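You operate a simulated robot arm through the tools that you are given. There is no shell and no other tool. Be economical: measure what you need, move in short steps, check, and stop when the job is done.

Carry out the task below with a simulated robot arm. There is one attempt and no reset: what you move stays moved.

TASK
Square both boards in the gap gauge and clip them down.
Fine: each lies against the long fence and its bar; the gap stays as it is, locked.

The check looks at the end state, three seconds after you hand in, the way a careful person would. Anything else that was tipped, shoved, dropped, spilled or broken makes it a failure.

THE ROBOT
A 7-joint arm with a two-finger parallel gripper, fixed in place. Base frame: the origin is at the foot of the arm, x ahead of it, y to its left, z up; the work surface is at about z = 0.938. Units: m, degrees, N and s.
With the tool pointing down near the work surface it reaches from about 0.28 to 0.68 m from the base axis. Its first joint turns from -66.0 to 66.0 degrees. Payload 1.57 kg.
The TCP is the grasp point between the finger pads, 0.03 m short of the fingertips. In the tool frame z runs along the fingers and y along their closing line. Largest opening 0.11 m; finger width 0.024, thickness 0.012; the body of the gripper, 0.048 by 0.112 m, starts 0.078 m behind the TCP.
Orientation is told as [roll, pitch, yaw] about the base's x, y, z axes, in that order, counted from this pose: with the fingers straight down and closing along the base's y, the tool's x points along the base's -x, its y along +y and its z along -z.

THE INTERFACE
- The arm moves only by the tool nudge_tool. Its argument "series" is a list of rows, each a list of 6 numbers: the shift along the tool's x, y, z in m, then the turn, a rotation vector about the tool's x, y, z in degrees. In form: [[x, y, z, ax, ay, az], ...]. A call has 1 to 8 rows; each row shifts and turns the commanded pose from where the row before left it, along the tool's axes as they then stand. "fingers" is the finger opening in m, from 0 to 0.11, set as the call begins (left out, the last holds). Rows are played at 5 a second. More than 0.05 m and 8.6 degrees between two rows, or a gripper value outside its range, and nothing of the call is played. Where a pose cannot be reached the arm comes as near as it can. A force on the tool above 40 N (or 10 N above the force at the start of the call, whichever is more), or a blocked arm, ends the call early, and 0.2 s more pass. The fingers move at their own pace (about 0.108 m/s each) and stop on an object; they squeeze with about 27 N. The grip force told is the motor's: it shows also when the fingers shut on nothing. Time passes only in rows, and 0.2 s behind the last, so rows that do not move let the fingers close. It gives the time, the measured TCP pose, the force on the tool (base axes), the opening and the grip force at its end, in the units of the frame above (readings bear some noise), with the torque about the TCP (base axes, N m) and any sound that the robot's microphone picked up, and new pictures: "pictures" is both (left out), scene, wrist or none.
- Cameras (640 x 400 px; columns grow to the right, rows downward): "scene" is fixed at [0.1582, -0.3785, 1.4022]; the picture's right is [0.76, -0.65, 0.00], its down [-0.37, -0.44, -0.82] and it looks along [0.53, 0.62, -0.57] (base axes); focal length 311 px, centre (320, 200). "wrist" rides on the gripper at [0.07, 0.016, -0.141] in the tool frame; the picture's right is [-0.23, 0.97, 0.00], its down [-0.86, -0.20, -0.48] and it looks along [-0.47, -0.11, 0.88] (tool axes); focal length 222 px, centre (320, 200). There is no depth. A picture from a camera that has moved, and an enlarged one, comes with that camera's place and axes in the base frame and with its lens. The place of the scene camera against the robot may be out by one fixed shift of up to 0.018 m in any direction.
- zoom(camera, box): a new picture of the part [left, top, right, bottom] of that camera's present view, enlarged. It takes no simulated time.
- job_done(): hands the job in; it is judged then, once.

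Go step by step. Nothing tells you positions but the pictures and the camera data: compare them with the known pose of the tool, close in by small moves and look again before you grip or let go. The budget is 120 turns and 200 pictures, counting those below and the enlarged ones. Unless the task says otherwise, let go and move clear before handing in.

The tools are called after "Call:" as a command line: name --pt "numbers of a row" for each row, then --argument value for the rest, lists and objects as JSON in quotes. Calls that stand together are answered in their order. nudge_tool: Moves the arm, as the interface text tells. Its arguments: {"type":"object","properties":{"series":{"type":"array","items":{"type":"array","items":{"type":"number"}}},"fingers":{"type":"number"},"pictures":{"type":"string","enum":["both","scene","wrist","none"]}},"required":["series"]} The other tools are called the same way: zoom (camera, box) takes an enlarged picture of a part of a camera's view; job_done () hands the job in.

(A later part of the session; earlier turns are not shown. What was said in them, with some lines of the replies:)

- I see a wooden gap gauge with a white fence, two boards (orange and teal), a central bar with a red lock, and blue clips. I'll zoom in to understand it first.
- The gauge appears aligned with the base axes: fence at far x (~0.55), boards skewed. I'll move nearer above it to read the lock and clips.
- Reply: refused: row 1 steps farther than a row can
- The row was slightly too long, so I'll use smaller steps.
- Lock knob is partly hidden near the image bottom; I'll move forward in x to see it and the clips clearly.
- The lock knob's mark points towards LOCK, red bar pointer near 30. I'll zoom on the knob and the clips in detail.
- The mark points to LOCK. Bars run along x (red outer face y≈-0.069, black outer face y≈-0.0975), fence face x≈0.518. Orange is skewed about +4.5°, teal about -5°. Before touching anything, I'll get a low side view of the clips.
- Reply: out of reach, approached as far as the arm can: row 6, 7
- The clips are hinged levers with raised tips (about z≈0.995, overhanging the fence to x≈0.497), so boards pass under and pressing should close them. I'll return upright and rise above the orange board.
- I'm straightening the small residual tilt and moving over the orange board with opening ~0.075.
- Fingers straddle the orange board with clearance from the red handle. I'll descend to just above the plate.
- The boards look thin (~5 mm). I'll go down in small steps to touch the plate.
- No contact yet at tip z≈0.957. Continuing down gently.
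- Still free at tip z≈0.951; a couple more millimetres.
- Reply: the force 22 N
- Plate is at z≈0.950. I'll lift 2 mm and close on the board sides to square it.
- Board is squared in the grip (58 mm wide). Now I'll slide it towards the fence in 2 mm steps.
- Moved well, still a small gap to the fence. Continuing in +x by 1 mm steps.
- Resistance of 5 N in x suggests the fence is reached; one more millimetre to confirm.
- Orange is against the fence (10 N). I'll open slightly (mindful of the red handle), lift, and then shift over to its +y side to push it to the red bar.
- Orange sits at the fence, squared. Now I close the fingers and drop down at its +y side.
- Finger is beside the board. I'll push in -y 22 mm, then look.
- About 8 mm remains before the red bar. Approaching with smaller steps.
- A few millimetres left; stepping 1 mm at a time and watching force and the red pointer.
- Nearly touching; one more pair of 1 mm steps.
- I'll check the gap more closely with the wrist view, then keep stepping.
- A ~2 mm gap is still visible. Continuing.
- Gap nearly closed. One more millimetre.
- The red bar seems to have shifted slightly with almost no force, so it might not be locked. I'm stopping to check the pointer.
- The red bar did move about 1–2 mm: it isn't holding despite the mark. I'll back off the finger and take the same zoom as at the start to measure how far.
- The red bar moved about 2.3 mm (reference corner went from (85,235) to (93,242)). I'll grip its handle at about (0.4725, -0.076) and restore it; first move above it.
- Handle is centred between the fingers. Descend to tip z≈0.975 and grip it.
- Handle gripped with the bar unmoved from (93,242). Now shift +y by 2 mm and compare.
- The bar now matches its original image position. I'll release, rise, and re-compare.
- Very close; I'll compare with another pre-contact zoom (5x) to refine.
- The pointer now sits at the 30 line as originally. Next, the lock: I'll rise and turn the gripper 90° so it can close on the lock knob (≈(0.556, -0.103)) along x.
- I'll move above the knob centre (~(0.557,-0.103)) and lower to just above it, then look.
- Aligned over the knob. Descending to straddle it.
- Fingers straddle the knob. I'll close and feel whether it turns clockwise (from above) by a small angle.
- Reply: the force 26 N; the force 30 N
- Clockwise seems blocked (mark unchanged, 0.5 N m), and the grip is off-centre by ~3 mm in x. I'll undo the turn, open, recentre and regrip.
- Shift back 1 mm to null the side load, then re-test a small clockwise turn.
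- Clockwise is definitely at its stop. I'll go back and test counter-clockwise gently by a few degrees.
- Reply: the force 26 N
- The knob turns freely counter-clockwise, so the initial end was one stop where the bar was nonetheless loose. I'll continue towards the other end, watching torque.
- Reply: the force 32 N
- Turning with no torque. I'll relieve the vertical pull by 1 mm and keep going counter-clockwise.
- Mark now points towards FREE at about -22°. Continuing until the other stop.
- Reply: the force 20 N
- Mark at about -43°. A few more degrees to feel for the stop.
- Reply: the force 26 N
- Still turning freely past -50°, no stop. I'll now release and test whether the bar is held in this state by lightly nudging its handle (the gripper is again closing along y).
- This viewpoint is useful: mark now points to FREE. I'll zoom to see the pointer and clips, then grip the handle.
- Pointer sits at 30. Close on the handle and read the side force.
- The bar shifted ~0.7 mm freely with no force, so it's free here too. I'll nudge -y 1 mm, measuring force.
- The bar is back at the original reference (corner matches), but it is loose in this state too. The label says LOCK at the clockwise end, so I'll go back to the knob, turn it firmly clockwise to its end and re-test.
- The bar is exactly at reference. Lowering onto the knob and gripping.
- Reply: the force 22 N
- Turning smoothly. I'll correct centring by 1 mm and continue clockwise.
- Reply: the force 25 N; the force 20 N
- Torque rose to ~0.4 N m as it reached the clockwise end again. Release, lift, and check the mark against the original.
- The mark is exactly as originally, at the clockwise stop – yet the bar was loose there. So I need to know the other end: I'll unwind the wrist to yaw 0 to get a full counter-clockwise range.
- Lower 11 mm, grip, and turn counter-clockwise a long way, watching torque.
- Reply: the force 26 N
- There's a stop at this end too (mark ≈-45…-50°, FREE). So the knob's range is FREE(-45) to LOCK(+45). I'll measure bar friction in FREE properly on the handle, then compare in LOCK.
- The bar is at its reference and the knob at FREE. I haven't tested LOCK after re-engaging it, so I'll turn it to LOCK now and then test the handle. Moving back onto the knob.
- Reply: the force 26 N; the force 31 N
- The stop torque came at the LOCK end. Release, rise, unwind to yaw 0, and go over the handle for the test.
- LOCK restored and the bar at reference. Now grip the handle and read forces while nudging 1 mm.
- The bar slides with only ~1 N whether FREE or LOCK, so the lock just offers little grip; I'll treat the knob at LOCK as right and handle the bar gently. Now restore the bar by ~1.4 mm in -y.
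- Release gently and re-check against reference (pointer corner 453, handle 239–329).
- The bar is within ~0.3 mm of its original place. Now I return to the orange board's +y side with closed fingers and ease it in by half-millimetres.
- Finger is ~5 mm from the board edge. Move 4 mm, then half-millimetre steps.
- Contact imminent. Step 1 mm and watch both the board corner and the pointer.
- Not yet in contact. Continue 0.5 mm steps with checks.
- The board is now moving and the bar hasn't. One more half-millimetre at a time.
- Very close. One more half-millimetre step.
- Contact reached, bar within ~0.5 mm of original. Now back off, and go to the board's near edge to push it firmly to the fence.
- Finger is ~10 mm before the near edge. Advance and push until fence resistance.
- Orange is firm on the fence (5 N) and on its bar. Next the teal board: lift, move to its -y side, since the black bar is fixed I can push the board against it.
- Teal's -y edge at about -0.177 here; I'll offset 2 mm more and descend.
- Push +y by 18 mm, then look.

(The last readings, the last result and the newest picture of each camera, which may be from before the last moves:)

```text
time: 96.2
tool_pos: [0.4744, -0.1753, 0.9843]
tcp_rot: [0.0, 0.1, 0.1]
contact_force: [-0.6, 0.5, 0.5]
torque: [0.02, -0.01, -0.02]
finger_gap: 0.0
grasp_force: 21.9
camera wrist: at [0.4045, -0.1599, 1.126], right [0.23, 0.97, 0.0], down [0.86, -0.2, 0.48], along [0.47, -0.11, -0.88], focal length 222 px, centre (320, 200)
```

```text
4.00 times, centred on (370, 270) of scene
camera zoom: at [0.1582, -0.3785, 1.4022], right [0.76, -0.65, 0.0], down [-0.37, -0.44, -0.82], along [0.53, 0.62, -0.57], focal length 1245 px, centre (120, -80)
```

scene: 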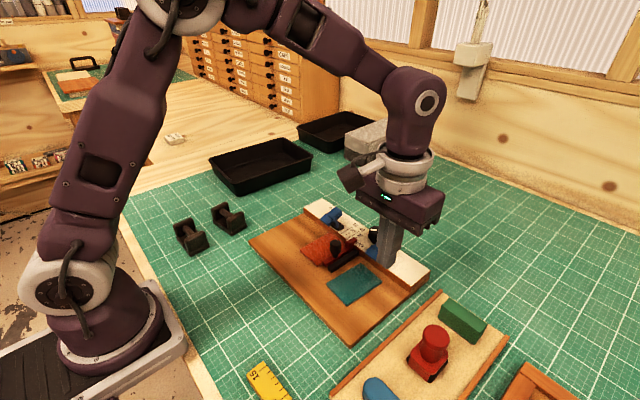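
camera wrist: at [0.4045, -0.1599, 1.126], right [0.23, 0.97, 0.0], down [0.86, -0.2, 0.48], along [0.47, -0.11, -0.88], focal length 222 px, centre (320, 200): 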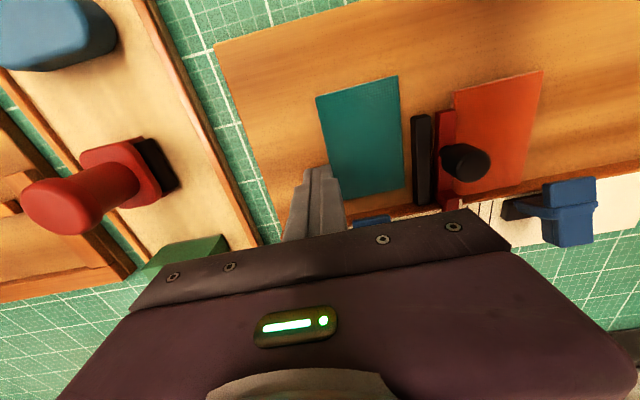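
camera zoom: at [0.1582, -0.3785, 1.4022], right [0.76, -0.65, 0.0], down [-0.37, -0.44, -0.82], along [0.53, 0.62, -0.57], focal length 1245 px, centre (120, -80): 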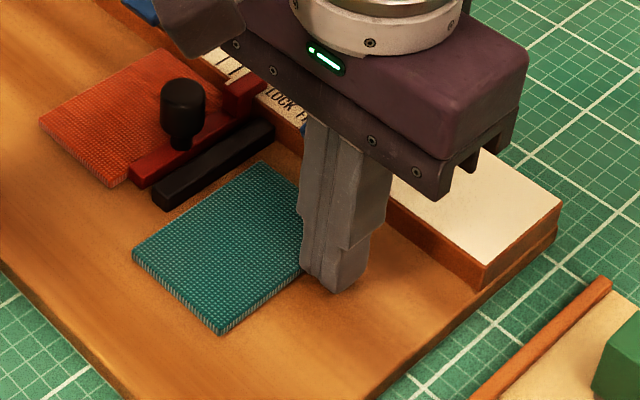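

Working well and it's straightening. Lower 1 mm and continue until the bar resists.

Call:
nudge_tool --pt "0 0.002 0.001 0 0 0" --pt "0 0.002 0 0 0 0" --pt "0 0.001 0 0 0 0" --pt "0 0.001 0 0 0 0" --pt "0 0 0 0 0 0" --pictures "wrist"

Call:
zoom --camera "scene" --box '[310, 220, 430, 320]'

```text
time: 97.4
tool_pos: [0.4753, -0.1706, 0.9827]
tcp_rot: [0.1, 0.1, 0.2]
contact_force: [1.2, 0.0, -0.2]
torque: [-0.02, 0.0, 0.0]
finger_gap: 0.0
grasp_force: 21.7
camera wrist: at [0.4045, -0.1541, 1.1251], right [0.23, 0.97, 0.0], down [0.86, -0.2, 0.48], along [0.47, -0.11, -0.88], focal length 222 px, centre (320, 200)
```

wrist: 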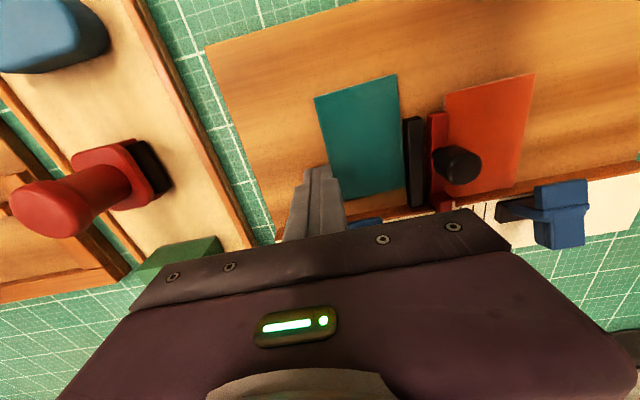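

```text
4.00 times, centred on (370, 270) of scene
camera zoom: at [0.1582, -0.3785, 1.4022], right [0.76, -0.65, 0.0], down [-0.37, -0.44, -0.82], along [0.53, 0.62, -0.57], focal length 1245 px, centre (120, -80)
```

zoom: 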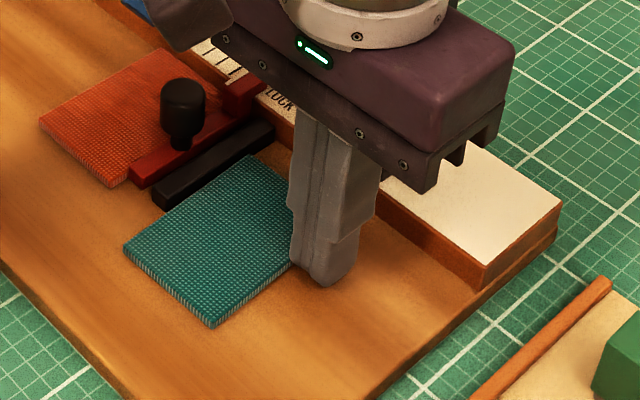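

About 2 mm remains. Continue until force builds.

Call:
nudge_tool --pt "0 0.001 0 0 0 0" --pt "0 0.001 0 0 0 0" --pt "0 0 0 0 0 0" --pictures "none"

Call:
nudge_tool --pt "0 0.001 0 0 0 0" --pt "0 0 0 0 0 0" --pictures "none"

Call:
zoom --camera "wrist" --box '[280, 60, 480, 220]'

```text
time: 98.2
tool_pos: [0.4754, -0.1676, 0.9845]
tcp_rot: [0.1, 0.1, 0.2]
contact_force: [-0.7, -0.3, 0.1]
torque: [-0.03, 0.01, 0.01]
finger_gap: 0.0
grasp_force: 21.2
```

```text
time: 98.8
tool_pos: [0.4755, -0.1672, 0.9829]
tcp_rot: [0.1, 0.1, 0.1]
contact_force: [-1.4, -5.5, 0.5]
torque: [-0.15, 0.05, 0.05]
finger_gap: 0.0
grasp_force: 21.0
```

```text
2.50 times, centred on (380, 140) of wrist
camera zoom: at [0.4045, -0.1514, 1.1252], right [0.23, 0.97, 0.0], down [0.86, -0.2, 0.48], along [0.47, -0.11, -0.88], focal length 555 px, centre (170, 350)
```

zoom: 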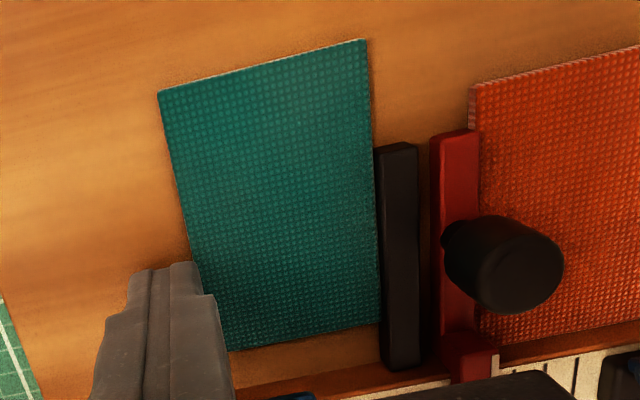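

Teal is on the black bar (5.5 N). Now back off and go to its near edge for the push to the fence.

Call:
nudge_tool --pt "0 -0.006 0 0 0 0" --pt "0 -0.004 -0.02 0 0 0" --pt "0.03 0 -0.02 0 0 0" --pt "0.045 0.02 0 0 0 0" --pt "0.003 0.03 0 0 0 0" --pt "0 0 0.02 0 0 0" --pt "0 0 0.0195 0 0 0" --pt "0 0 0 0 0 0" --pictures "none"

Call:
nudge_tool --pt "-0.003 0 0 0 0 0" --pt "-0.003 0 0 0 0 0" --pt "-0.003 0 0 0 0 0" --pt "-0.003 0 0 0 0 0" --pt "-0.002 0 0 0 0 0" --pt "0 0 0 0 0 0" --pictures "wrist"

Call:
zoom --camera "scene" --box '[310, 220, 430, 320]'

```text
time: 100.6
tool_pos: [0.3952, -0.1305, 0.9851]
tcp_rot: [0.1, 0.2, 0.1]
contact_force: [-0.7, -0.3, -0.4]
torque: [-0.01, -0.03, -0.01]
finger_gap: 0.0001
grasp_force: 21.7
```

```text
time: 102.0
tool_pos: [0.4107, -0.1279, 0.9844]
tcp_rot: [0.1, 0.1, 0.1]
contact_force: [0.3, 0.3, -0.5]
torque: [-0.03, 0.01, -0.03]
finger_gap: 0.0001
grasp_force: 21.2
camera wrist: at [0.34, -0.1115, 1.126], right [0.23, 0.97, 0.0], down [0.86, -0.2, 0.48], along [0.47, -0.11, -0.88], focal length 222 px, centre (320, 200)
```

wrist: 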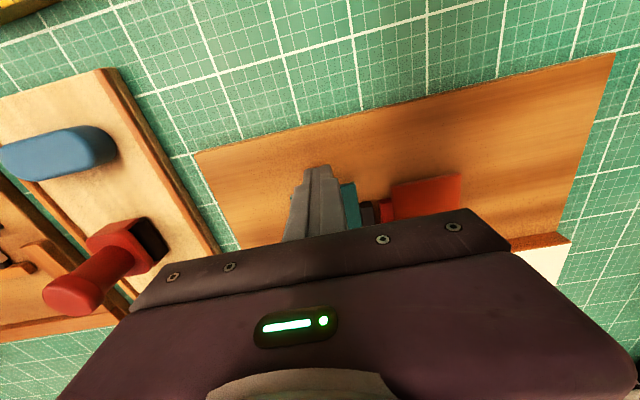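

```text
4.00 times, centred on (370, 270) of scene
camera zoom: at [0.1582, -0.3785, 1.4022], right [0.76, -0.65, 0.0], down [-0.37, -0.44, -0.82], along [0.53, 0.62, -0.57], focal length 1245 px, centre (120, -80)
```

zoom: 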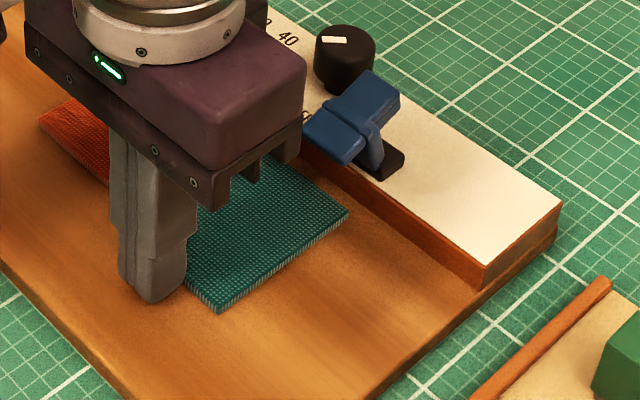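

About 11 mm to go to the fence. Continue.

Call:
nudge_tool --pt "-0.003 0 0.001 0 0 0" --pt "-0.003 0 0 0 0 0" --pt "-0.002 0 0 0 0 0" --pt "-0.001 0 0 0 0 0" --pt "0 0 0 0 0 0" --pictures "none"

Call:
nudge_tool --pt "-0.001 0 0 0 0 0" --pt "-0.001 0 0 0 0 0" --pt "0 0 0 0 0 0" --pictures "none"

Call:
zoom --camera "scene" --box '[340, 230, 420, 300]'

```text
time: 103.2
tool_pos: [0.42, -0.1287, 0.9825]
tcp_rot: [0.1, 0.1, 0.0]
contact_force: [-0.7, 0.0, -0.4]
torque: [0.0, -0.01, -0.01]
finger_gap: 0.0002
grasp_force: 21.8
```

```text
time: 104.0
tool_pos: [0.4219, -0.1279, 0.9822]
tcp_rot: [0.1, 0.2, 0.1]
contact_force: [-0.7, -0.9, -0.5]
torque: [0.01, 0.01, -0.03]
finger_gap: 0.0
grasp_force: 22.1
```

```text
5.71 times, centred on (380, 265) of scene
camera zoom: at [0.1582, -0.3785, 1.4022], right [0.76, -0.65, 0.0], down [-0.37, -0.44, -0.82], along [0.53, 0.62, -0.57], focal length 1779 px, centre (-23, -171)
```

zoom: 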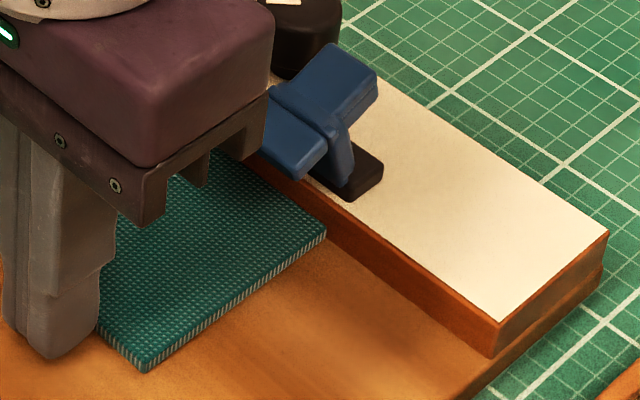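

Almost at the fence; another millimetre or two until it resists.

Call:
nudge_tool --pt "-0.001 0 0 0 0 0" --pt "0 0 0 0 0 0" --pictures "none"

Call:
nudge_tool --pt "-0.0008 0 0 0 0 0" --pt "0 0 0 0 0 0" --pictures "none"

Call:
zoom --camera "scene" --box '[340, 230, 420, 300]'

```text
time: 104.6
tool_pos: [0.4219, -0.1282, 0.9836]
tcp_rot: [0.0, 0.2, 0.0]
contact_force: [-6.8, -0.2, 5.0]
torque: [-0.01, 0.16, -0.02]
finger_gap: 0.0
grasp_force: 22.1
```

```text
time: 105.2
tool_pos: [0.4229, -0.1276, 0.9837]
tcp_rot: [0.1, 0.3, -0.1]
contact_force: [-15.3, -3.5, 4.4]
torque: [-0.12, 0.4, -0.03]
finger_gap: 0.0
grasp_force: 21.8
```

```text
5.71 times, centred on (380, 265) of scene
camera zoom: at [0.1577, -0.3786, 1.4023], right [0.76, -0.65, 0.0], down [-0.37, -0.44, -0.82], along [0.53, 0.62, -0.57], focal length 1779 px, centre (-23, -171)
```

zoom: 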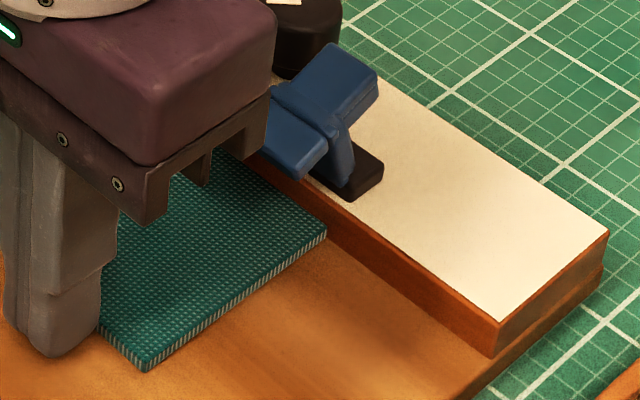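

Teal is on the fence. Back off, lift and view everything from above.

Call:
nudge_tool --pt "0.006 0 0 0 0 0" --pt "0.004 0 -0.04 0 0 0" --pt "0 0.02 -0.04 0 0 0" --pt "0 0.03 -0.02 0 0 0" --pt "-0.01 0.03 0 0 0 0" --pt "0 0 0 0 0 0" --pictures "none"

Call:
zoom --camera "wrist" --box '[130, 70, 350, 250]'

Call:
zoom --camera "scene" --box '[290, 195, 420, 295]'

```text
time: 106.6
tool_pos: [0.4239, -0.0485, 1.0855]
tcp_rot: [0.1, 0.2, 0.1]
contact_force: [-1.2, 0.5, 1.0]
torque: [0.01, -0.03, 0.02]
finger_gap: 0.0
grasp_force: 21.5
```

```text
2.22 times, centred on (240, 160) of wrist
camera zoom: at [0.3534, -0.0321, 1.2264], right [0.23, 0.97, 0.0], down [0.86, -0.2, 0.48], along [0.46, -0.11, -0.88], focal length 494 px, centre (498, 289)
```

zoom: 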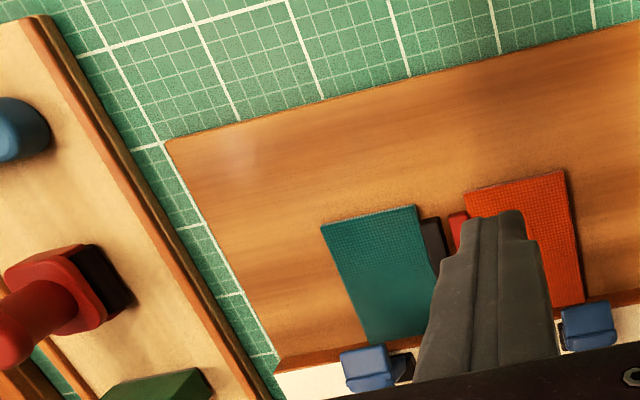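

```text
4.00 times, centred on (355, 245) of scene
camera zoom: at [0.1582, -0.3785, 1.4022], right [0.76, -0.65, 0.0], down [-0.37, -0.44, -0.82], along [0.53, 0.62, -0.57], focal length 1245 px, centre (180, 20)
```

zoom: 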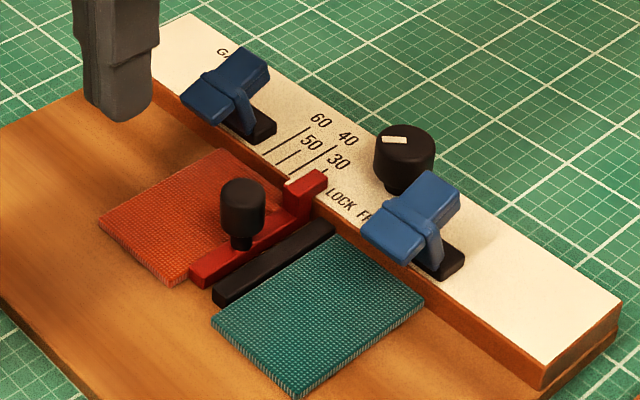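

Both boards look square and seated. Now the orange clip: go above its tip at about (0.503, -0.0165) with closed fingers.

Call:
nudge_tool --pt "-0.04 0.016 0 0 0 0" --pt "-0.039 0.016 0 0 0 0" --pt "0 0 0.03 0 0 0" --pt "0 0 0.01 0 0 0" --pt "0 0 0 0 0 0"

Call:
zoom --camera "scene" --box '[290, 180, 390, 260]'

Call:
zoom --camera "wrist" --box '[220, 100, 420, 240]'

```text
time: 107.8
tool_pos: [0.5035, -0.0153, 1.0423]
tcp_rot: [0.1, 0.1, 0.1]
contact_force: [0.2, -0.2, 0.8]
torque: [0.05, 0.0, 0.02]
finger_gap: 0.0001
grasp_force: 20.6
camera wrist: at [0.4333, 0.0006, 1.1844], right [0.23, 0.97, 0.0], down [0.86, -0.2, 0.48], along [0.47, -0.11, -0.88], focal length 222 px, centre (320, 200)
```

scene: 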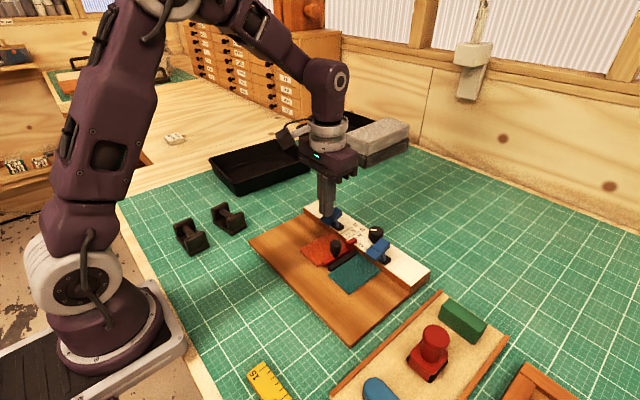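
wrist: 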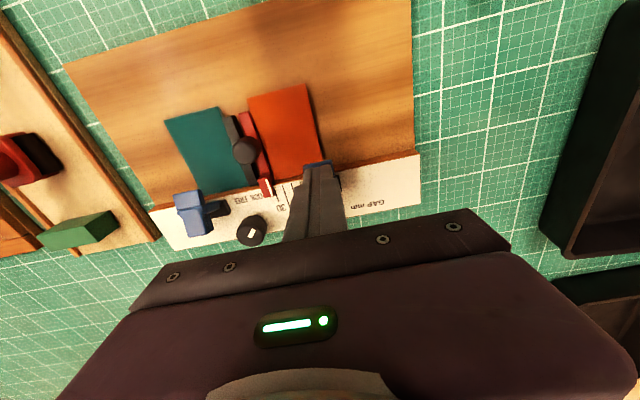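

```text
5.00 times, centred on (340, 220) of scene
camera zoom: at [0.1582, -0.3785, 1.4022], right [0.76, -0.65, 0.0], down [-0.37, -0.44, -0.82], along [0.53, 0.62, -0.57], focal length 1556 px, centre (220, 100)
```

zoom: 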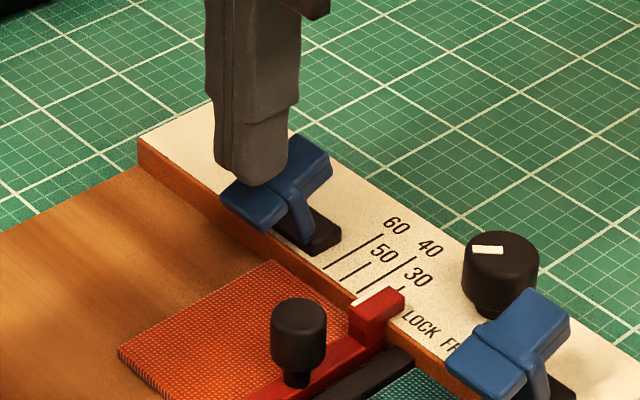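

```text
2.86 times, centred on (320, 170) of wrist
camera zoom: at [0.4333, 0.0006, 1.1844], right [0.23, 0.97, 0.0], down [0.86, -0.2, 0.48], along [0.47, -0.11, -0.88], focal length 635 px, centre (320, 286)
```

zoom: 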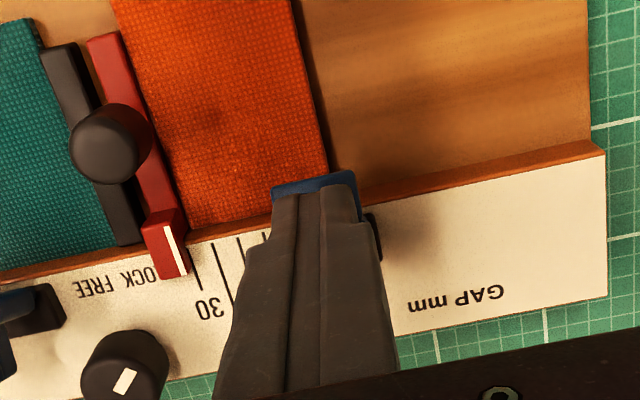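

Fingertips are above the clip tip. Lower in small steps and watch force.

Call:
nudge_tool --pt "0 0 0.006 0 0 0" --pt "0 0 0.004 0 0 0" --pt "0 0 0.003 0 0 0" --pt "0 0 0.003 0 0 0" --pt "0 0 0 0 0 0" --pictures "none"

Call:
zoom --camera "scene" --box '[290, 180, 390, 260]'

```text
time: 108.6
tool_pos: [0.5022, -0.0151, 1.034]
tcp_rot: [0.0, -0.2, 0.2]
contact_force: [-7.5, 0.4, 14.4]
torque: [0.03, 0.08, -0.03]
finger_gap: 0.0
grasp_force: 21.0
stopped in row 4: the force on the tool passed its limit at 50 N (the readings are from after the stop); the commanded pose is now the measured one
```

```text
5.00 times, centred on (340, 220) of scene
camera zoom: at [0.1578, -0.3785, 1.4023], right [0.76, -0.65, 0.0], down [-0.37, -0.44, -0.82], along [0.53, 0.62, -0.57], focal length 1556 px, centre (220, 100)
```

zoom: 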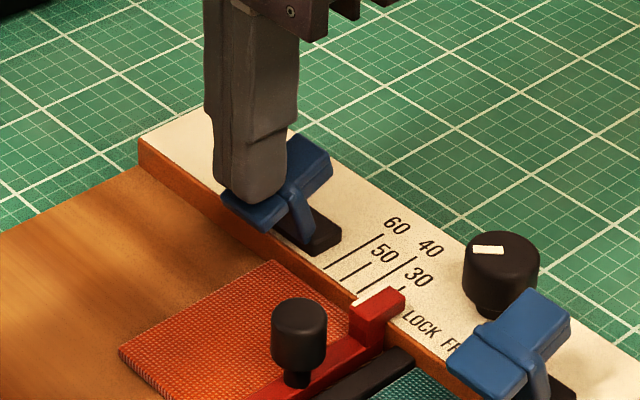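

Pressing there met hard resistance; my fingertip straddles the lever's band/pivot. I'll lift, shift so only the front end of the tip is pressed, and use small steps. First a closer look.

Call:
nudge_tool --pt "0 0 -0.006 0 0 0" --pt "0.013 0 -0.006 0 0 0" --pt "0 0 0 0 0 0" --pictures "none"

Call:
zoom --camera "scene" --box '[310, 190, 360, 235]'

```text
time: 109.4
tool_pos: [0.4903, -0.0161, 1.0459]
tcp_rot: [0.1, -0.1, 0.1]
contact_force: [0.4, -0.2, -0.6]
torque: [-0.01, -0.02, 0.04]
finger_gap: 0.0
grasp_force: 21.1
```

```text
8.89 times, centred on (335, 212) of scene
camera zoom: at [0.1582, -0.3785, 1.4022], right [0.76, -0.65, 0.0], down [-0.37, -0.44, -0.82], along [0.53, 0.62, -0.57], focal length 2767 px, centre (187, 89)
```

zoom: 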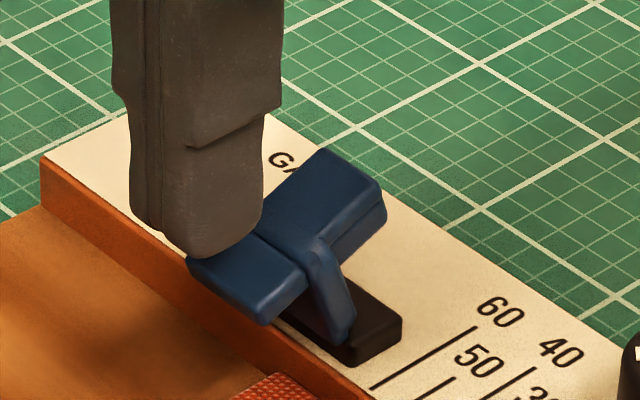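

Now the finger is over only the front of the tip. Lower in 1 mm steps.

Call:
nudge_tool --pt "0 0 0.004 0 0 0" --pt "0 0 0.003 0 0 0" --pt "0 0 0.002 0 0 0" --pt "0 0 0.001 0 0 0" --pt "0 0 0.001 0 0 0" --pt "0 0 0.001 0 0 0" --pt "0 0 0.001 0 0 0" --pt "0 0 0.001 0 0 0" --pictures "none"

Call:
zoom --camera "scene" --box '[310, 190, 360, 235]'

```text
time: 111.2
tool_pos: [0.4899, -0.0161, 1.031]
tcp_rot: [0.1, -0.1, 0.1]
contact_force: [0.4, 0.4, 0.3]
torque: [0.0, 0.0, -0.03]
finger_gap: 0.0
grasp_force: 21.4
```

```text
8.89 times, centred on (335, 212) of scene
camera zoom: at [0.1582, -0.3785, 1.4022], right [0.76, -0.65, 0.0], down [-0.37, -0.44, -0.82], along [0.53, 0.62, -0.57], focal length 2767 px, centre (187, 89)
```

zoom: 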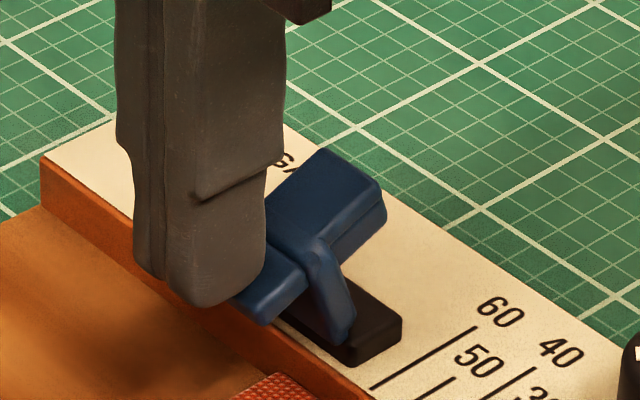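

No contact yet (tip z≈1.001). Continue.

Call:
nudge_tool --pt "0 0 0.001 0 0 0" --pt "0 0 0.001 0 0 0" --pt "0 0 0.001 0 0 0" --pt "0 0 0.001 0 0 0" --pt "0 0 0.001 0 0 0" --pt "0 0 0.001 0 0 0" --pictures "none"

Call:
zoom --camera "scene" --box '[310, 190, 360, 235]'

```text
time: 112.4
tool_pos: [0.4862, -0.0167, 1.0273]
tcp_rot: [0.0, 0.4, 0.1]
contact_force: [-11.4, 0.6, 11.6]
torque: [0.08, 0.22, -0.05]
finger_gap: 0.0002
grasp_force: 21.2
stopped in row 5: the force on the tool passed its limit at 42 N (the readings are from after the stop); the commanded pose is now the measured one
```

```text
8.89 times, centred on (335, 212) of scene
camera zoom: at [0.1577, -0.3785, 1.4023], right [0.76, -0.65, 0.0], down [-0.37, -0.44, -0.82], along [0.53, 0.62, -0.57], focal length 2767 px, centre (187, 89)
```

zoom: 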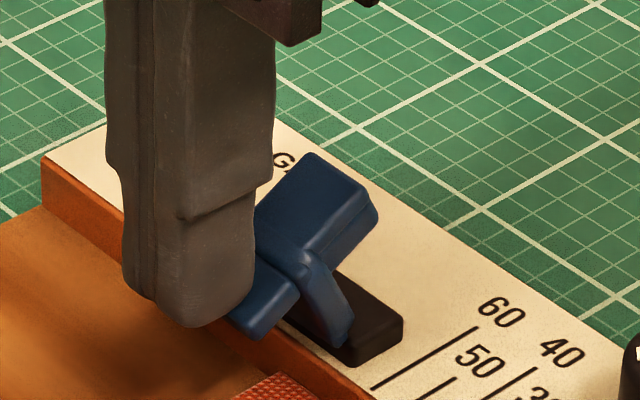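

The clip lever did begin to swing down, but my finger was pushed off the end. I'll reposition slightly further over the plate (x≈0.496) and follow its arc (down and towards -x) in fine steps.

Call:
nudge_tool --pt "0 0 -0.005 0 0 0" --pt "-0.0095 0 -0.002 0 0 0" --pt "0 0 0.003 0 0 0" --pt "0 0 0.002 0 0 0" --pt "0 0 0.001 0 0 0" --pt "0 0 0.0005 0 0 0" --pt "0 0 0.0005 0 0 0" --pictures "none"

Call:
nudge_tool --pt "0.0005 0 0.0005 0 0 0" --pt "0.0003 0 0.0005 0 0 0" --pt "0.0003 0 0.0005 0 0 0" --pt "0.0003 0 0.0005 0 0 0" --pt "0.0003 0 0.0005 0 0 0" --pt "0.0003 0 0.0005 0 0 0" --pictures "none"

Call:
zoom --camera "scene" --box '[310, 190, 360, 235]'

```text
time: 113.4
tool_pos: [0.4968, -0.0169, 1.0313]
tcp_rot: [0.1, 0.4, -0.1]
contact_force: [-7.4, 1.0, 15.0]
torque: [0.09, 0.05, -0.08]
finger_gap: 0.0
grasp_force: 21.3
stopped in row 4: the force on the tool passed its limit at 45 N (the readings are from after the stop); the commanded pose is now the measured one
```

```text
time: 114.2
tool_pos: [0.4938, -0.0169, 1.0299]
tcp_rot: [0.1, 0.5, 0.0]
contact_force: [-8.3, 1.9, 13.2]
torque: [0.08, 0.09, -0.11]
finger_gap: 0.0003
grasp_force: 22.1
stopped in row 3: the force on the tool passed its limit at 41 N (the readings are from after the stop); the commanded pose is now the measured one
```

```text
8.89 times, centred on (335, 212) of scene
camera zoom: at [0.1578, -0.3785, 1.4023], right [0.76, -0.65, 0.0], down [-0.37, -0.44, -0.82], along [0.53, 0.62, -0.57], focal length 2767 px, centre (187, 89)
```

zoom: 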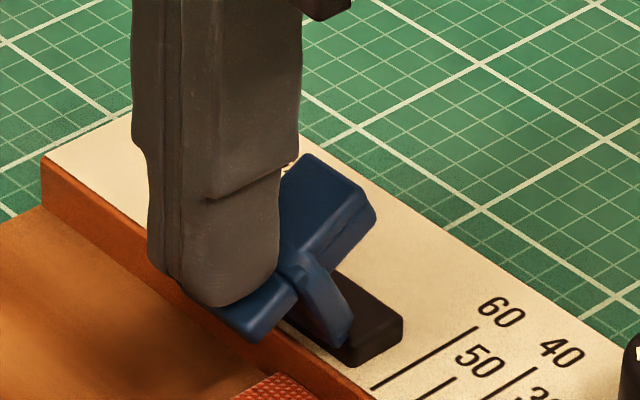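

The lever turns but stiffly. Pushing its rear block from behind towards -x is a better lever. I'll lift over and go behind it.

Call:
nudge_tool --pt "0 0 -0.03 0 0 0" --pt "-0.035 0 -0.005 0 0 0" --pt "-0.031 0 0 0 0 0" --pt "0 0 0.03 0 0 0" --pt "0 0 0.02 0 0 0" --pt "0 0 0 0 0 0"

Call:
zoom --camera "scene" --box '[310, 180, 370, 235]'

Call:
zoom --camera "wrist" --box '[240, 80, 400, 240]'

```text
time: 115.6
tool_pos: [0.5594, -0.0159, 1.0128]
tcp_rot: [0.1, 0.6, -0.1]
contact_force: [0.5, -0.1, 0.6]
torque: [-0.02, 0.03, 0.03]
finger_gap: 0.0
grasp_force: 20.9
camera wrist: at [0.4899, -0.0006, 1.1555], right [0.23, 0.97, 0.0], down [0.86, -0.2, 0.47], along [0.46, -0.11, -0.88], focal length 222 px, centre (320, 200)
```

scene: 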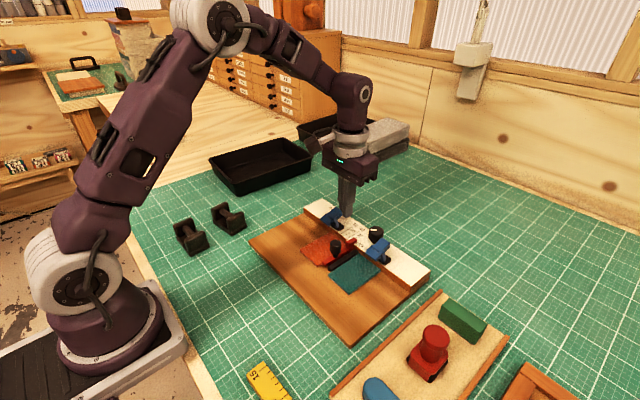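
wrist: 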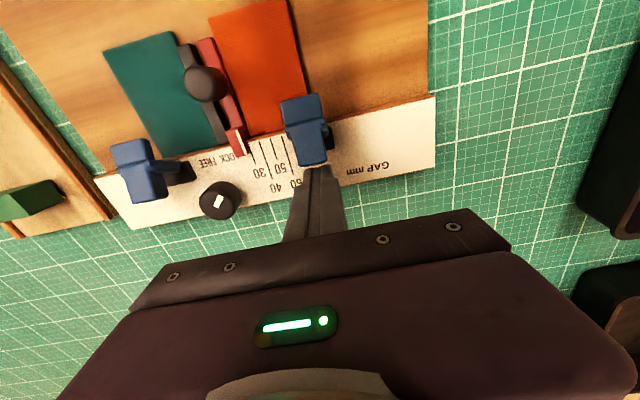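

```text
7.27 times, centred on (340, 208) of scene
camera zoom: at [0.1582, -0.3785, 1.4022], right [0.76, -0.65, 0.0], down [-0.37, -0.44, -0.82], along [0.53, 0.62, -0.57], focal length 2264 px, centre (174, 146)
```

zoom: 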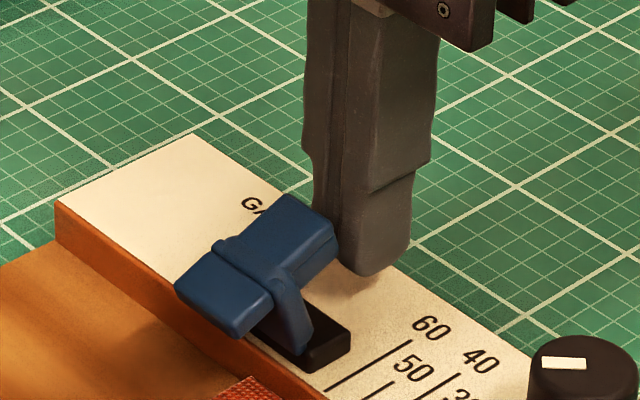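

```text
2.50 times, centred on (320, 160) of wrist
camera zoom: at [0.4899, -0.0006, 1.1555], right [0.23, 0.97, 0.0], down [0.86, -0.2, 0.47], along [0.46, -0.11, -0.88], focal length 555 px, centre (320, 300)
```

zoom: 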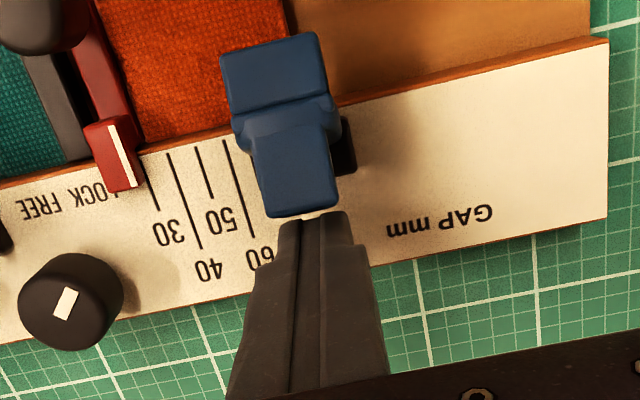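

In place behind the rear block. Push towards -x in fine steps.

Call:
nudge_tool --pt "0.002 0 0 0 0 0" --pt "0.002 0 0 0 0 0" --pt "0.001 0 0 0 0 0" --pt "0.001 0 0 0 0 0" --pt "0.001 0 0 0 0 0" --pt "0.001 0 0 0 0 0" --pt "0.001 0 0 0 0 0" --pt "0.001 0 0 0 0 0" --pictures "none"

Call:
zoom --camera "scene" --box '[310, 180, 370, 235]'

```text
time: 117.4
tool_pos: [0.5508, -0.0183, 1.0139]
tcp_rot: [0.0, 0.5, 0.0]
contact_force: [1.2, -0.3, -0.8]
torque: [0.0, -0.04, 0.01]
finger_gap: 0.0
grasp_force: 21.6
```

```text
7.27 times, centred on (340, 208) of scene
camera zoom: at [0.1582, -0.3785, 1.4022], right [0.76, -0.65, 0.0], down [-0.37, -0.44, -0.82], along [0.53, 0.62, -0.57], focal length 2264 px, centre (174, 146)
```

zoom: 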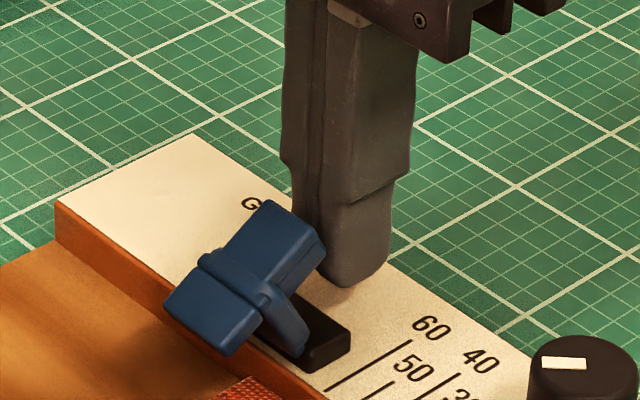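

The clip swings forward easily this way. Continue pushing.

Call:
nudge_tool --pt "0.002 0 0 0 0 0" --pt "0.002 0 0 0 0 0" --pt "0.002 0 0 0 0 0" --pt "0.002 0 0 0 0 0" --pt "0.002 0 0 0 0 0" --pt "0 0 0 0 0 0" --pictures "none"

Call:
zoom --camera "scene" --box '[310, 180, 370, 235]'

```text
time: 118.8
tool_pos: [0.5404, -0.0176, 1.0139]
tcp_rot: [0.0, 0.7, 0.0]
contact_force: [-0.5, 0.2, -0.2]
torque: [-0.01, 0.0, 0.0]
finger_gap: 0.0003
grasp_force: 20.8
```

```text
7.27 times, centred on (340, 208) of scene
camera zoom: at [0.1582, -0.3785, 1.4022], right [0.76, -0.65, 0.0], down [-0.37, -0.44, -0.82], along [0.53, 0.62, -0.57], focal length 2264 px, centre (174, 146)
```

zoom: 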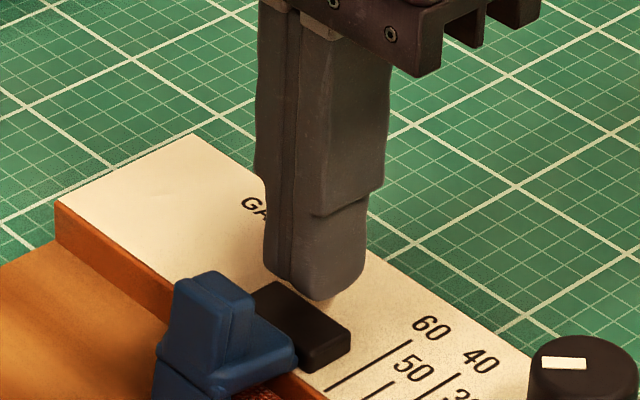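

The lever flipped over onto the board. Let me look closely.

Call:
nudge_tool --pt "-0.006 0 0 0 0 0" --pt "0 0 -0.04 0 0 0" --pt "0.03 0 -0.03 0 0 0" --pt "0.03 0 0 0 0 0" --pt "0.03 -0.03 0 0 0 0" --pt "0 -0.03 0 0 0 0" --pt "0 0 0 0 0 0"

Call:
zoom --camera "scene" --box '[290, 195, 410, 285]'

Call:
zoom --camera "wrist" --box '[240, 80, 440, 240]'

```text
time: 120.4
tool_pos: [0.456, -0.0786, 1.0815]
tcp_rot: [0.0, 0.6, 0.0]
contact_force: [-0.1, -0.2, -0.7]
torque: [-0.01, 0.0, 0.02]
finger_gap: 0.0
grasp_force: 21.5
camera wrist: at [0.3873, -0.0614, 1.2253], right [0.23, 0.97, 0.0], down [0.86, -0.2, 0.47], along [0.46, -0.11, -0.88], focal length 222 px, centre (320, 200)
```

scene: 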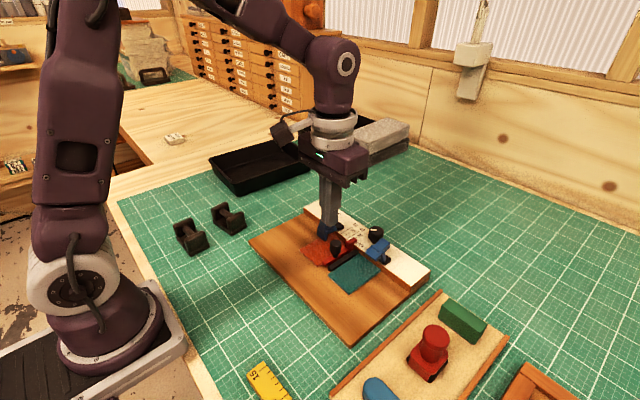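
wrist: 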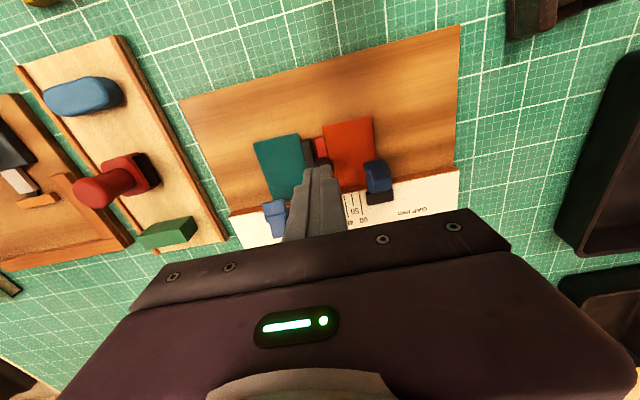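

```text
4.44 times, centred on (350, 240) of scene
camera zoom: at [0.1582, -0.3786, 1.4022], right [0.76, -0.65, 0.0], down [-0.37, -0.44, -0.82], along [0.53, 0.62, -0.57], focal length 1383 px, centre (187, 22)
```

zoom: 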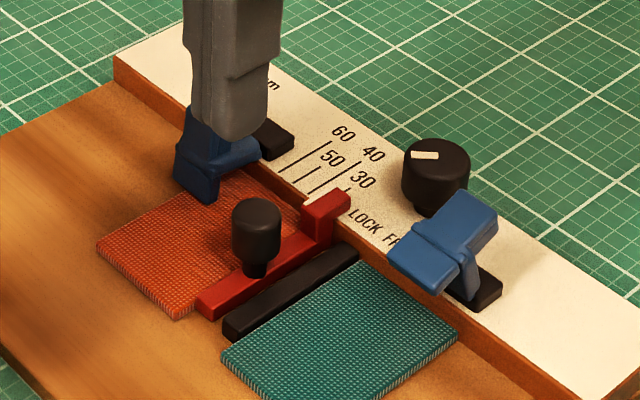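

```text
2.50 times, centred on (340, 160) of wrist
camera zoom: at [0.3873, -0.0614, 1.2253], right [0.23, 0.97, 0.0], down [0.86, -0.2, 0.47], along [0.46, -0.11, -0.88], focal length 555 px, centre (270, 300)
```

zoom: 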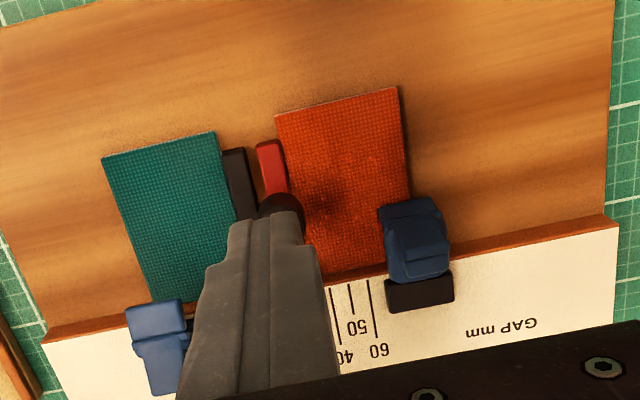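

The orange clip is closed on the board, and board and bar stayed put. Now the teal clip the same way: go behind it at (0.561, -0.144).

Call:
nudge_tool --pt "-0.035 -0.022 0 0 -0.6 0" --pt "-0.035 -0.022 0 0 0 0" --pt "-0.035 -0.0215 0 0 0 0" --pt "0 0 0.03 0 0 0" --pt "0 0 0.025 0 0 0" --pt "0 0 0.013 0 0 0" --pt "0 0 0 0 0 0"

Call:
zoom --camera "wrist" --box '[220, 60, 440, 240]'

Call:
zoom --camera "scene" --box '[290, 195, 410, 285]'

```text
time: 122.0
tool_pos: [0.5633, -0.1411, 1.0166]
tcp_rot: [0.0, -0.2, 0.0]
contact_force: [0.8, -0.7, 0.2]
torque: [0.0, 0.0, 0.03]
finger_gap: 0.0
grasp_force: 21.6
camera wrist: at [0.4915, -0.1241, 1.1584], right [0.23, 0.97, 0.0], down [0.85, -0.2, 0.48], along [0.47, -0.11, -0.88], focal length 222 px, centre (320, 200)
```

scene: 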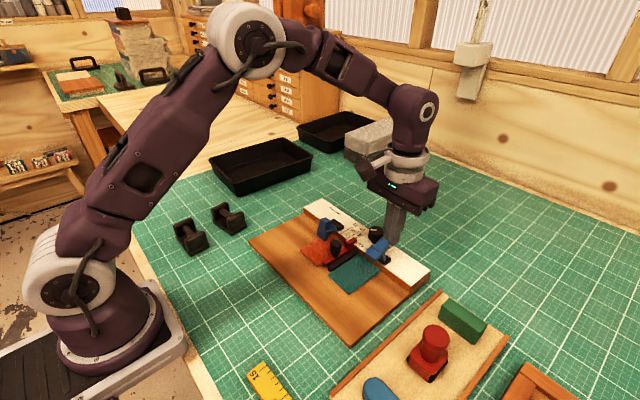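
wrist: 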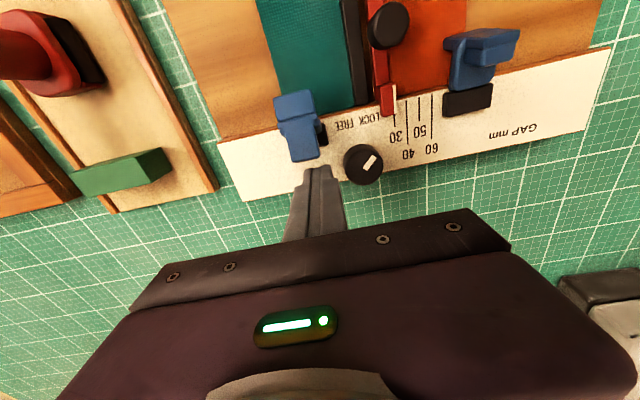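

```text
2.22 times, centred on (330, 150) of wrist
camera zoom: at [0.4915, -0.1241, 1.1584], right [0.23, 0.97, 0.0], down [0.85, -0.2, 0.48], along [0.47, -0.11, -0.88], focal length 494 px, centre (298, 311)
```

zoom: 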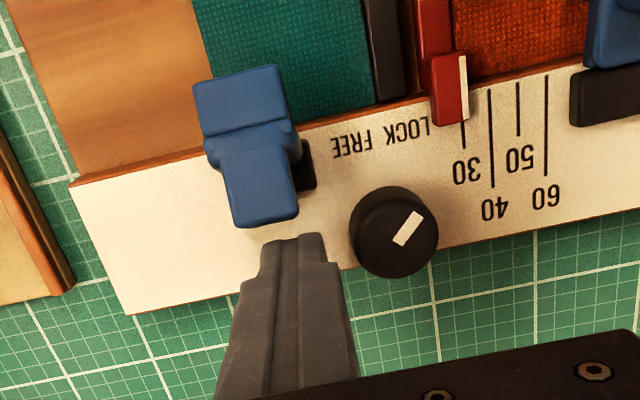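

```text
4.44 times, centred on (350, 240) of scene
camera zoom: at [0.1582, -0.3785, 1.4022], right [0.76, -0.65, 0.0], down [-0.37, -0.44, -0.82], along [0.53, 0.62, -0.57], focal length 1383 px, centre (187, 22)
```

zoom: 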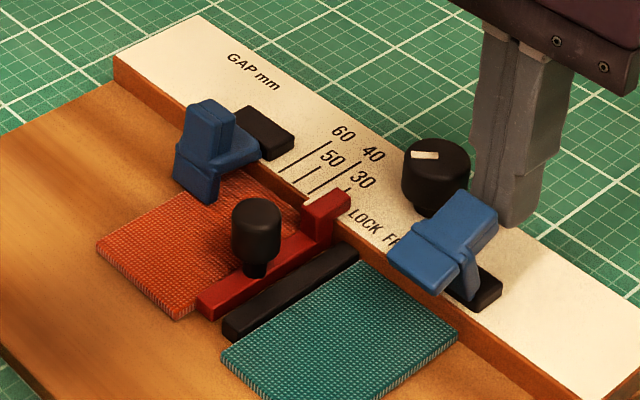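

Positioned behind the teal clip; centre by -3 mm in y and push towards -x.

Call:
nudge_tool --pt "0 -0.003 0.002 0 0 0" --pt "0.003 0 0 0 0 0" --pt "0.003 0 0 0 0 0" --pt "0.002 0 0 0 0 0" --pt "0.002 0 0 0 0 0" --pt "0.002 0 0 0 0 0" --pt "0.002 0 0 0 0 0" --pictures "none"

Call:
nudge_tool --pt "0.002 0 0 0 0 0" --pt "0.002 0 0 0 0 0" --pt "0.002 0 0 0 0 0" --pt "0.002 0 0 0 0 0" --pt "0.002 0 0 0 0 0" --pt "0 0 0 0 0 0" --pictures "wrist"

Call:
zoom --camera "scene" --box '[310, 205, 430, 295]'

```text
time: 123.6
tool_pos: [0.5495, -0.1455, 1.0161]
tcp_rot: [0.0, -0.1, 0.0]
contact_force: [0.2, 0.5, -0.1]
torque: [0.0, 0.01, -0.01]
finger_gap: 0.0002
grasp_force: 21.0
```

```text
time: 125.0
tool_pos: [0.5383, -0.1449, 1.0143]
tcp_rot: [0.1, -0.1, -0.1]
contact_force: [0.3, -0.1, 0.3]
torque: [0.02, 0.02, 0.02]
finger_gap: 0.0
grasp_force: 21.0
camera wrist: at [0.4672, -0.1286, 1.1557], right [0.23, 0.97, 0.0], down [0.85, -0.2, 0.48], along [0.47, -0.11, -0.88], focal length 222 px, centre (320, 200)
```

wrist: 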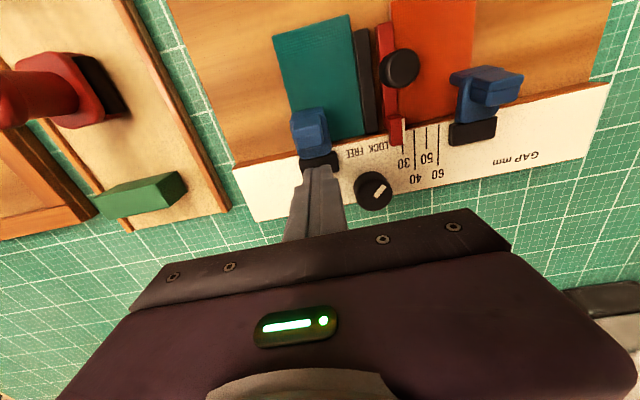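

```text
4.44 times, centred on (370, 250) of scene
camera zoom: at [0.1582, -0.3785, 1.4022], right [0.76, -0.65, 0.0], down [-0.37, -0.44, -0.82], along [0.53, 0.62, -0.57], focal length 1383 px, centre (98, -22)
```

zoom: 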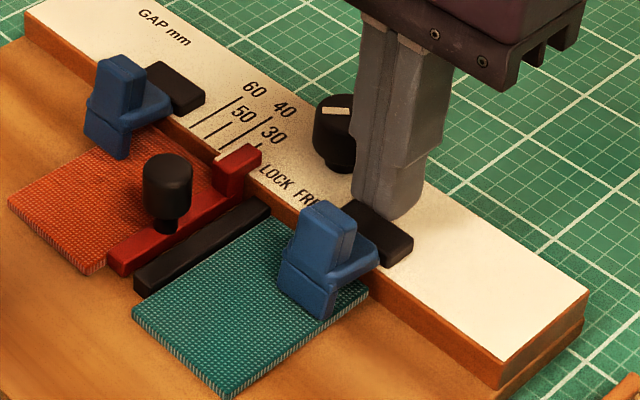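

Both clips are down. Back off and retreat for a final inspection.

Call:
nudge_tool --pt "-0.006 0 0 0 0 0" --pt "0 0 -0.04 0 0 0" --pt "0 0 -0.04 0 0 0" --pt "0.03 0.03 -0.02 0 0 0" --pt "0.03 0.03 0 0 0 0" --pt "0.03 0.02 0 0 0 0" --pt "0.02 0.02 0 0 0 0" --pt "0 0 0 0 0 0" --fingers 0.11

Call:
zoom --camera "scene" --box '[290, 205, 420, 295]'

Call:
zoom --camera "scene" --box '[310, 220, 370, 270]'

Call:
zoom --camera "wrist" --box '[200, 60, 440, 240]'

```text
time: 126.8
tool_pos: [0.4338, -0.0446, 1.1152]
tcp_rot: [0.0, -0.1, 0.0]
contact_force: [-0.6, -0.2, -0.6]
torque: [0.0, 0.01, 0.0]
finger_gap: 0.1102
grasp_force: 0.0
camera wrist: at [0.3632, -0.0279, 1.256], right [0.23, 0.97, 0.0], down [0.85, -0.2, 0.48], along [0.47, -0.11, -0.88], focal length 222 px, centre (320, 200)
```

scene: 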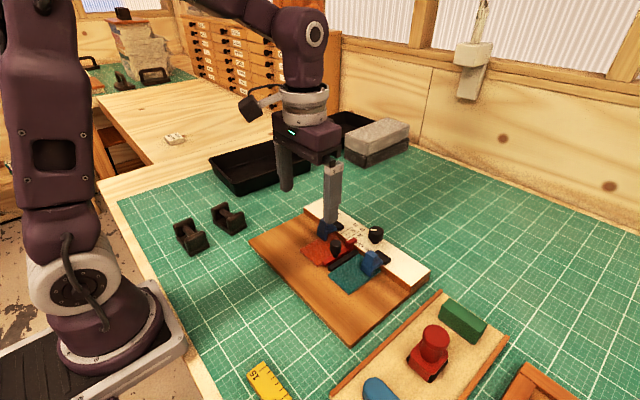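
wrist: 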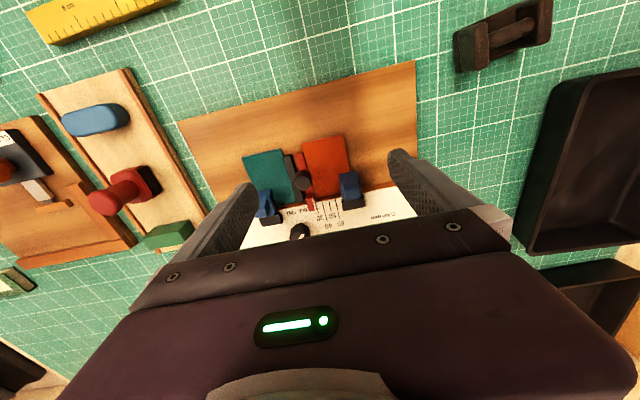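

```text
4.44 times, centred on (355, 250) of scene
camera zoom: at [0.1582, -0.3785, 1.4022], right [0.76, -0.65, 0.0], down [-0.37, -0.44, -0.82], along [0.53, 0.62, -0.57], focal length 1383 px, centre (164, -22)
```

zoom: 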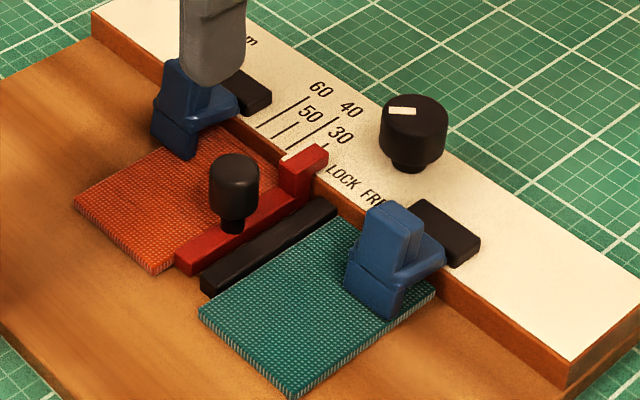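

```text
8.00 times, centred on (340, 245) of scene
camera zoom: at [0.1582, -0.3785, 1.4022], right [0.76, -0.65, 0.0], down [-0.37, -0.44, -0.82], along [0.53, 0.62, -0.57], focal length 2490 px, centre (160, -160)
```

zoom: 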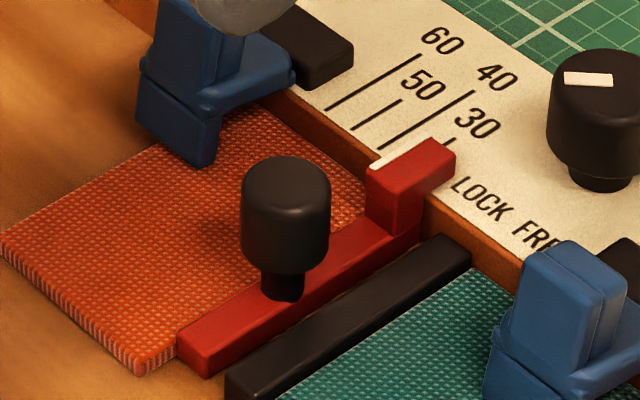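

```text
2.22 times, centred on (320, 150) of wrist
camera zoom: at [0.3632, -0.0279, 1.256], right [0.23, 0.97, 0.0], down [0.85, -0.2, 0.48], along [0.47, -0.11, -0.88], focal length 494 px, centre (320, 311)
```

zoom: 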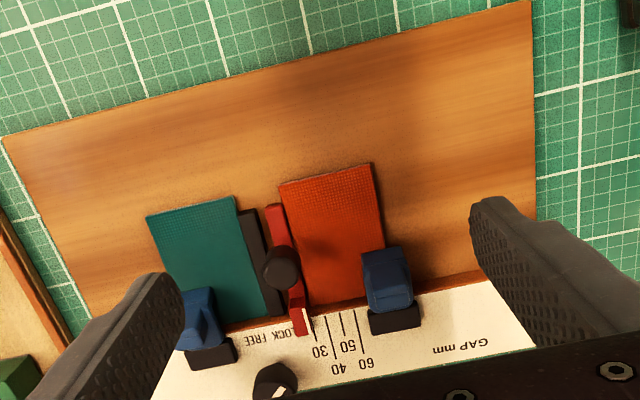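

Both boards lie against the fence and their bars, both clips are down, the pointer reads 30 as at the start, and the knob points to LOCK. The arm is clear, so I'm handing in.

Call:
job_done

```text
The job is handed in.
```

I handed the job in with both boards squared against the fence and their bars and both clips down, but the lock on the gap is doubtful.

- **Gap:** while seating the orange board I pushed the red bar about 2.3 mm. I moved it back, and the pointer reads 30 again, within about half a millimetre of its original place.
- **Lock:** I turned the lock knob to FREE and back while testing it. It is back at LOCK, as it was at the start. Even at LOCK the red bar slid at roughly 1 N, so the lock may not hold the gap if the bar is pushed.
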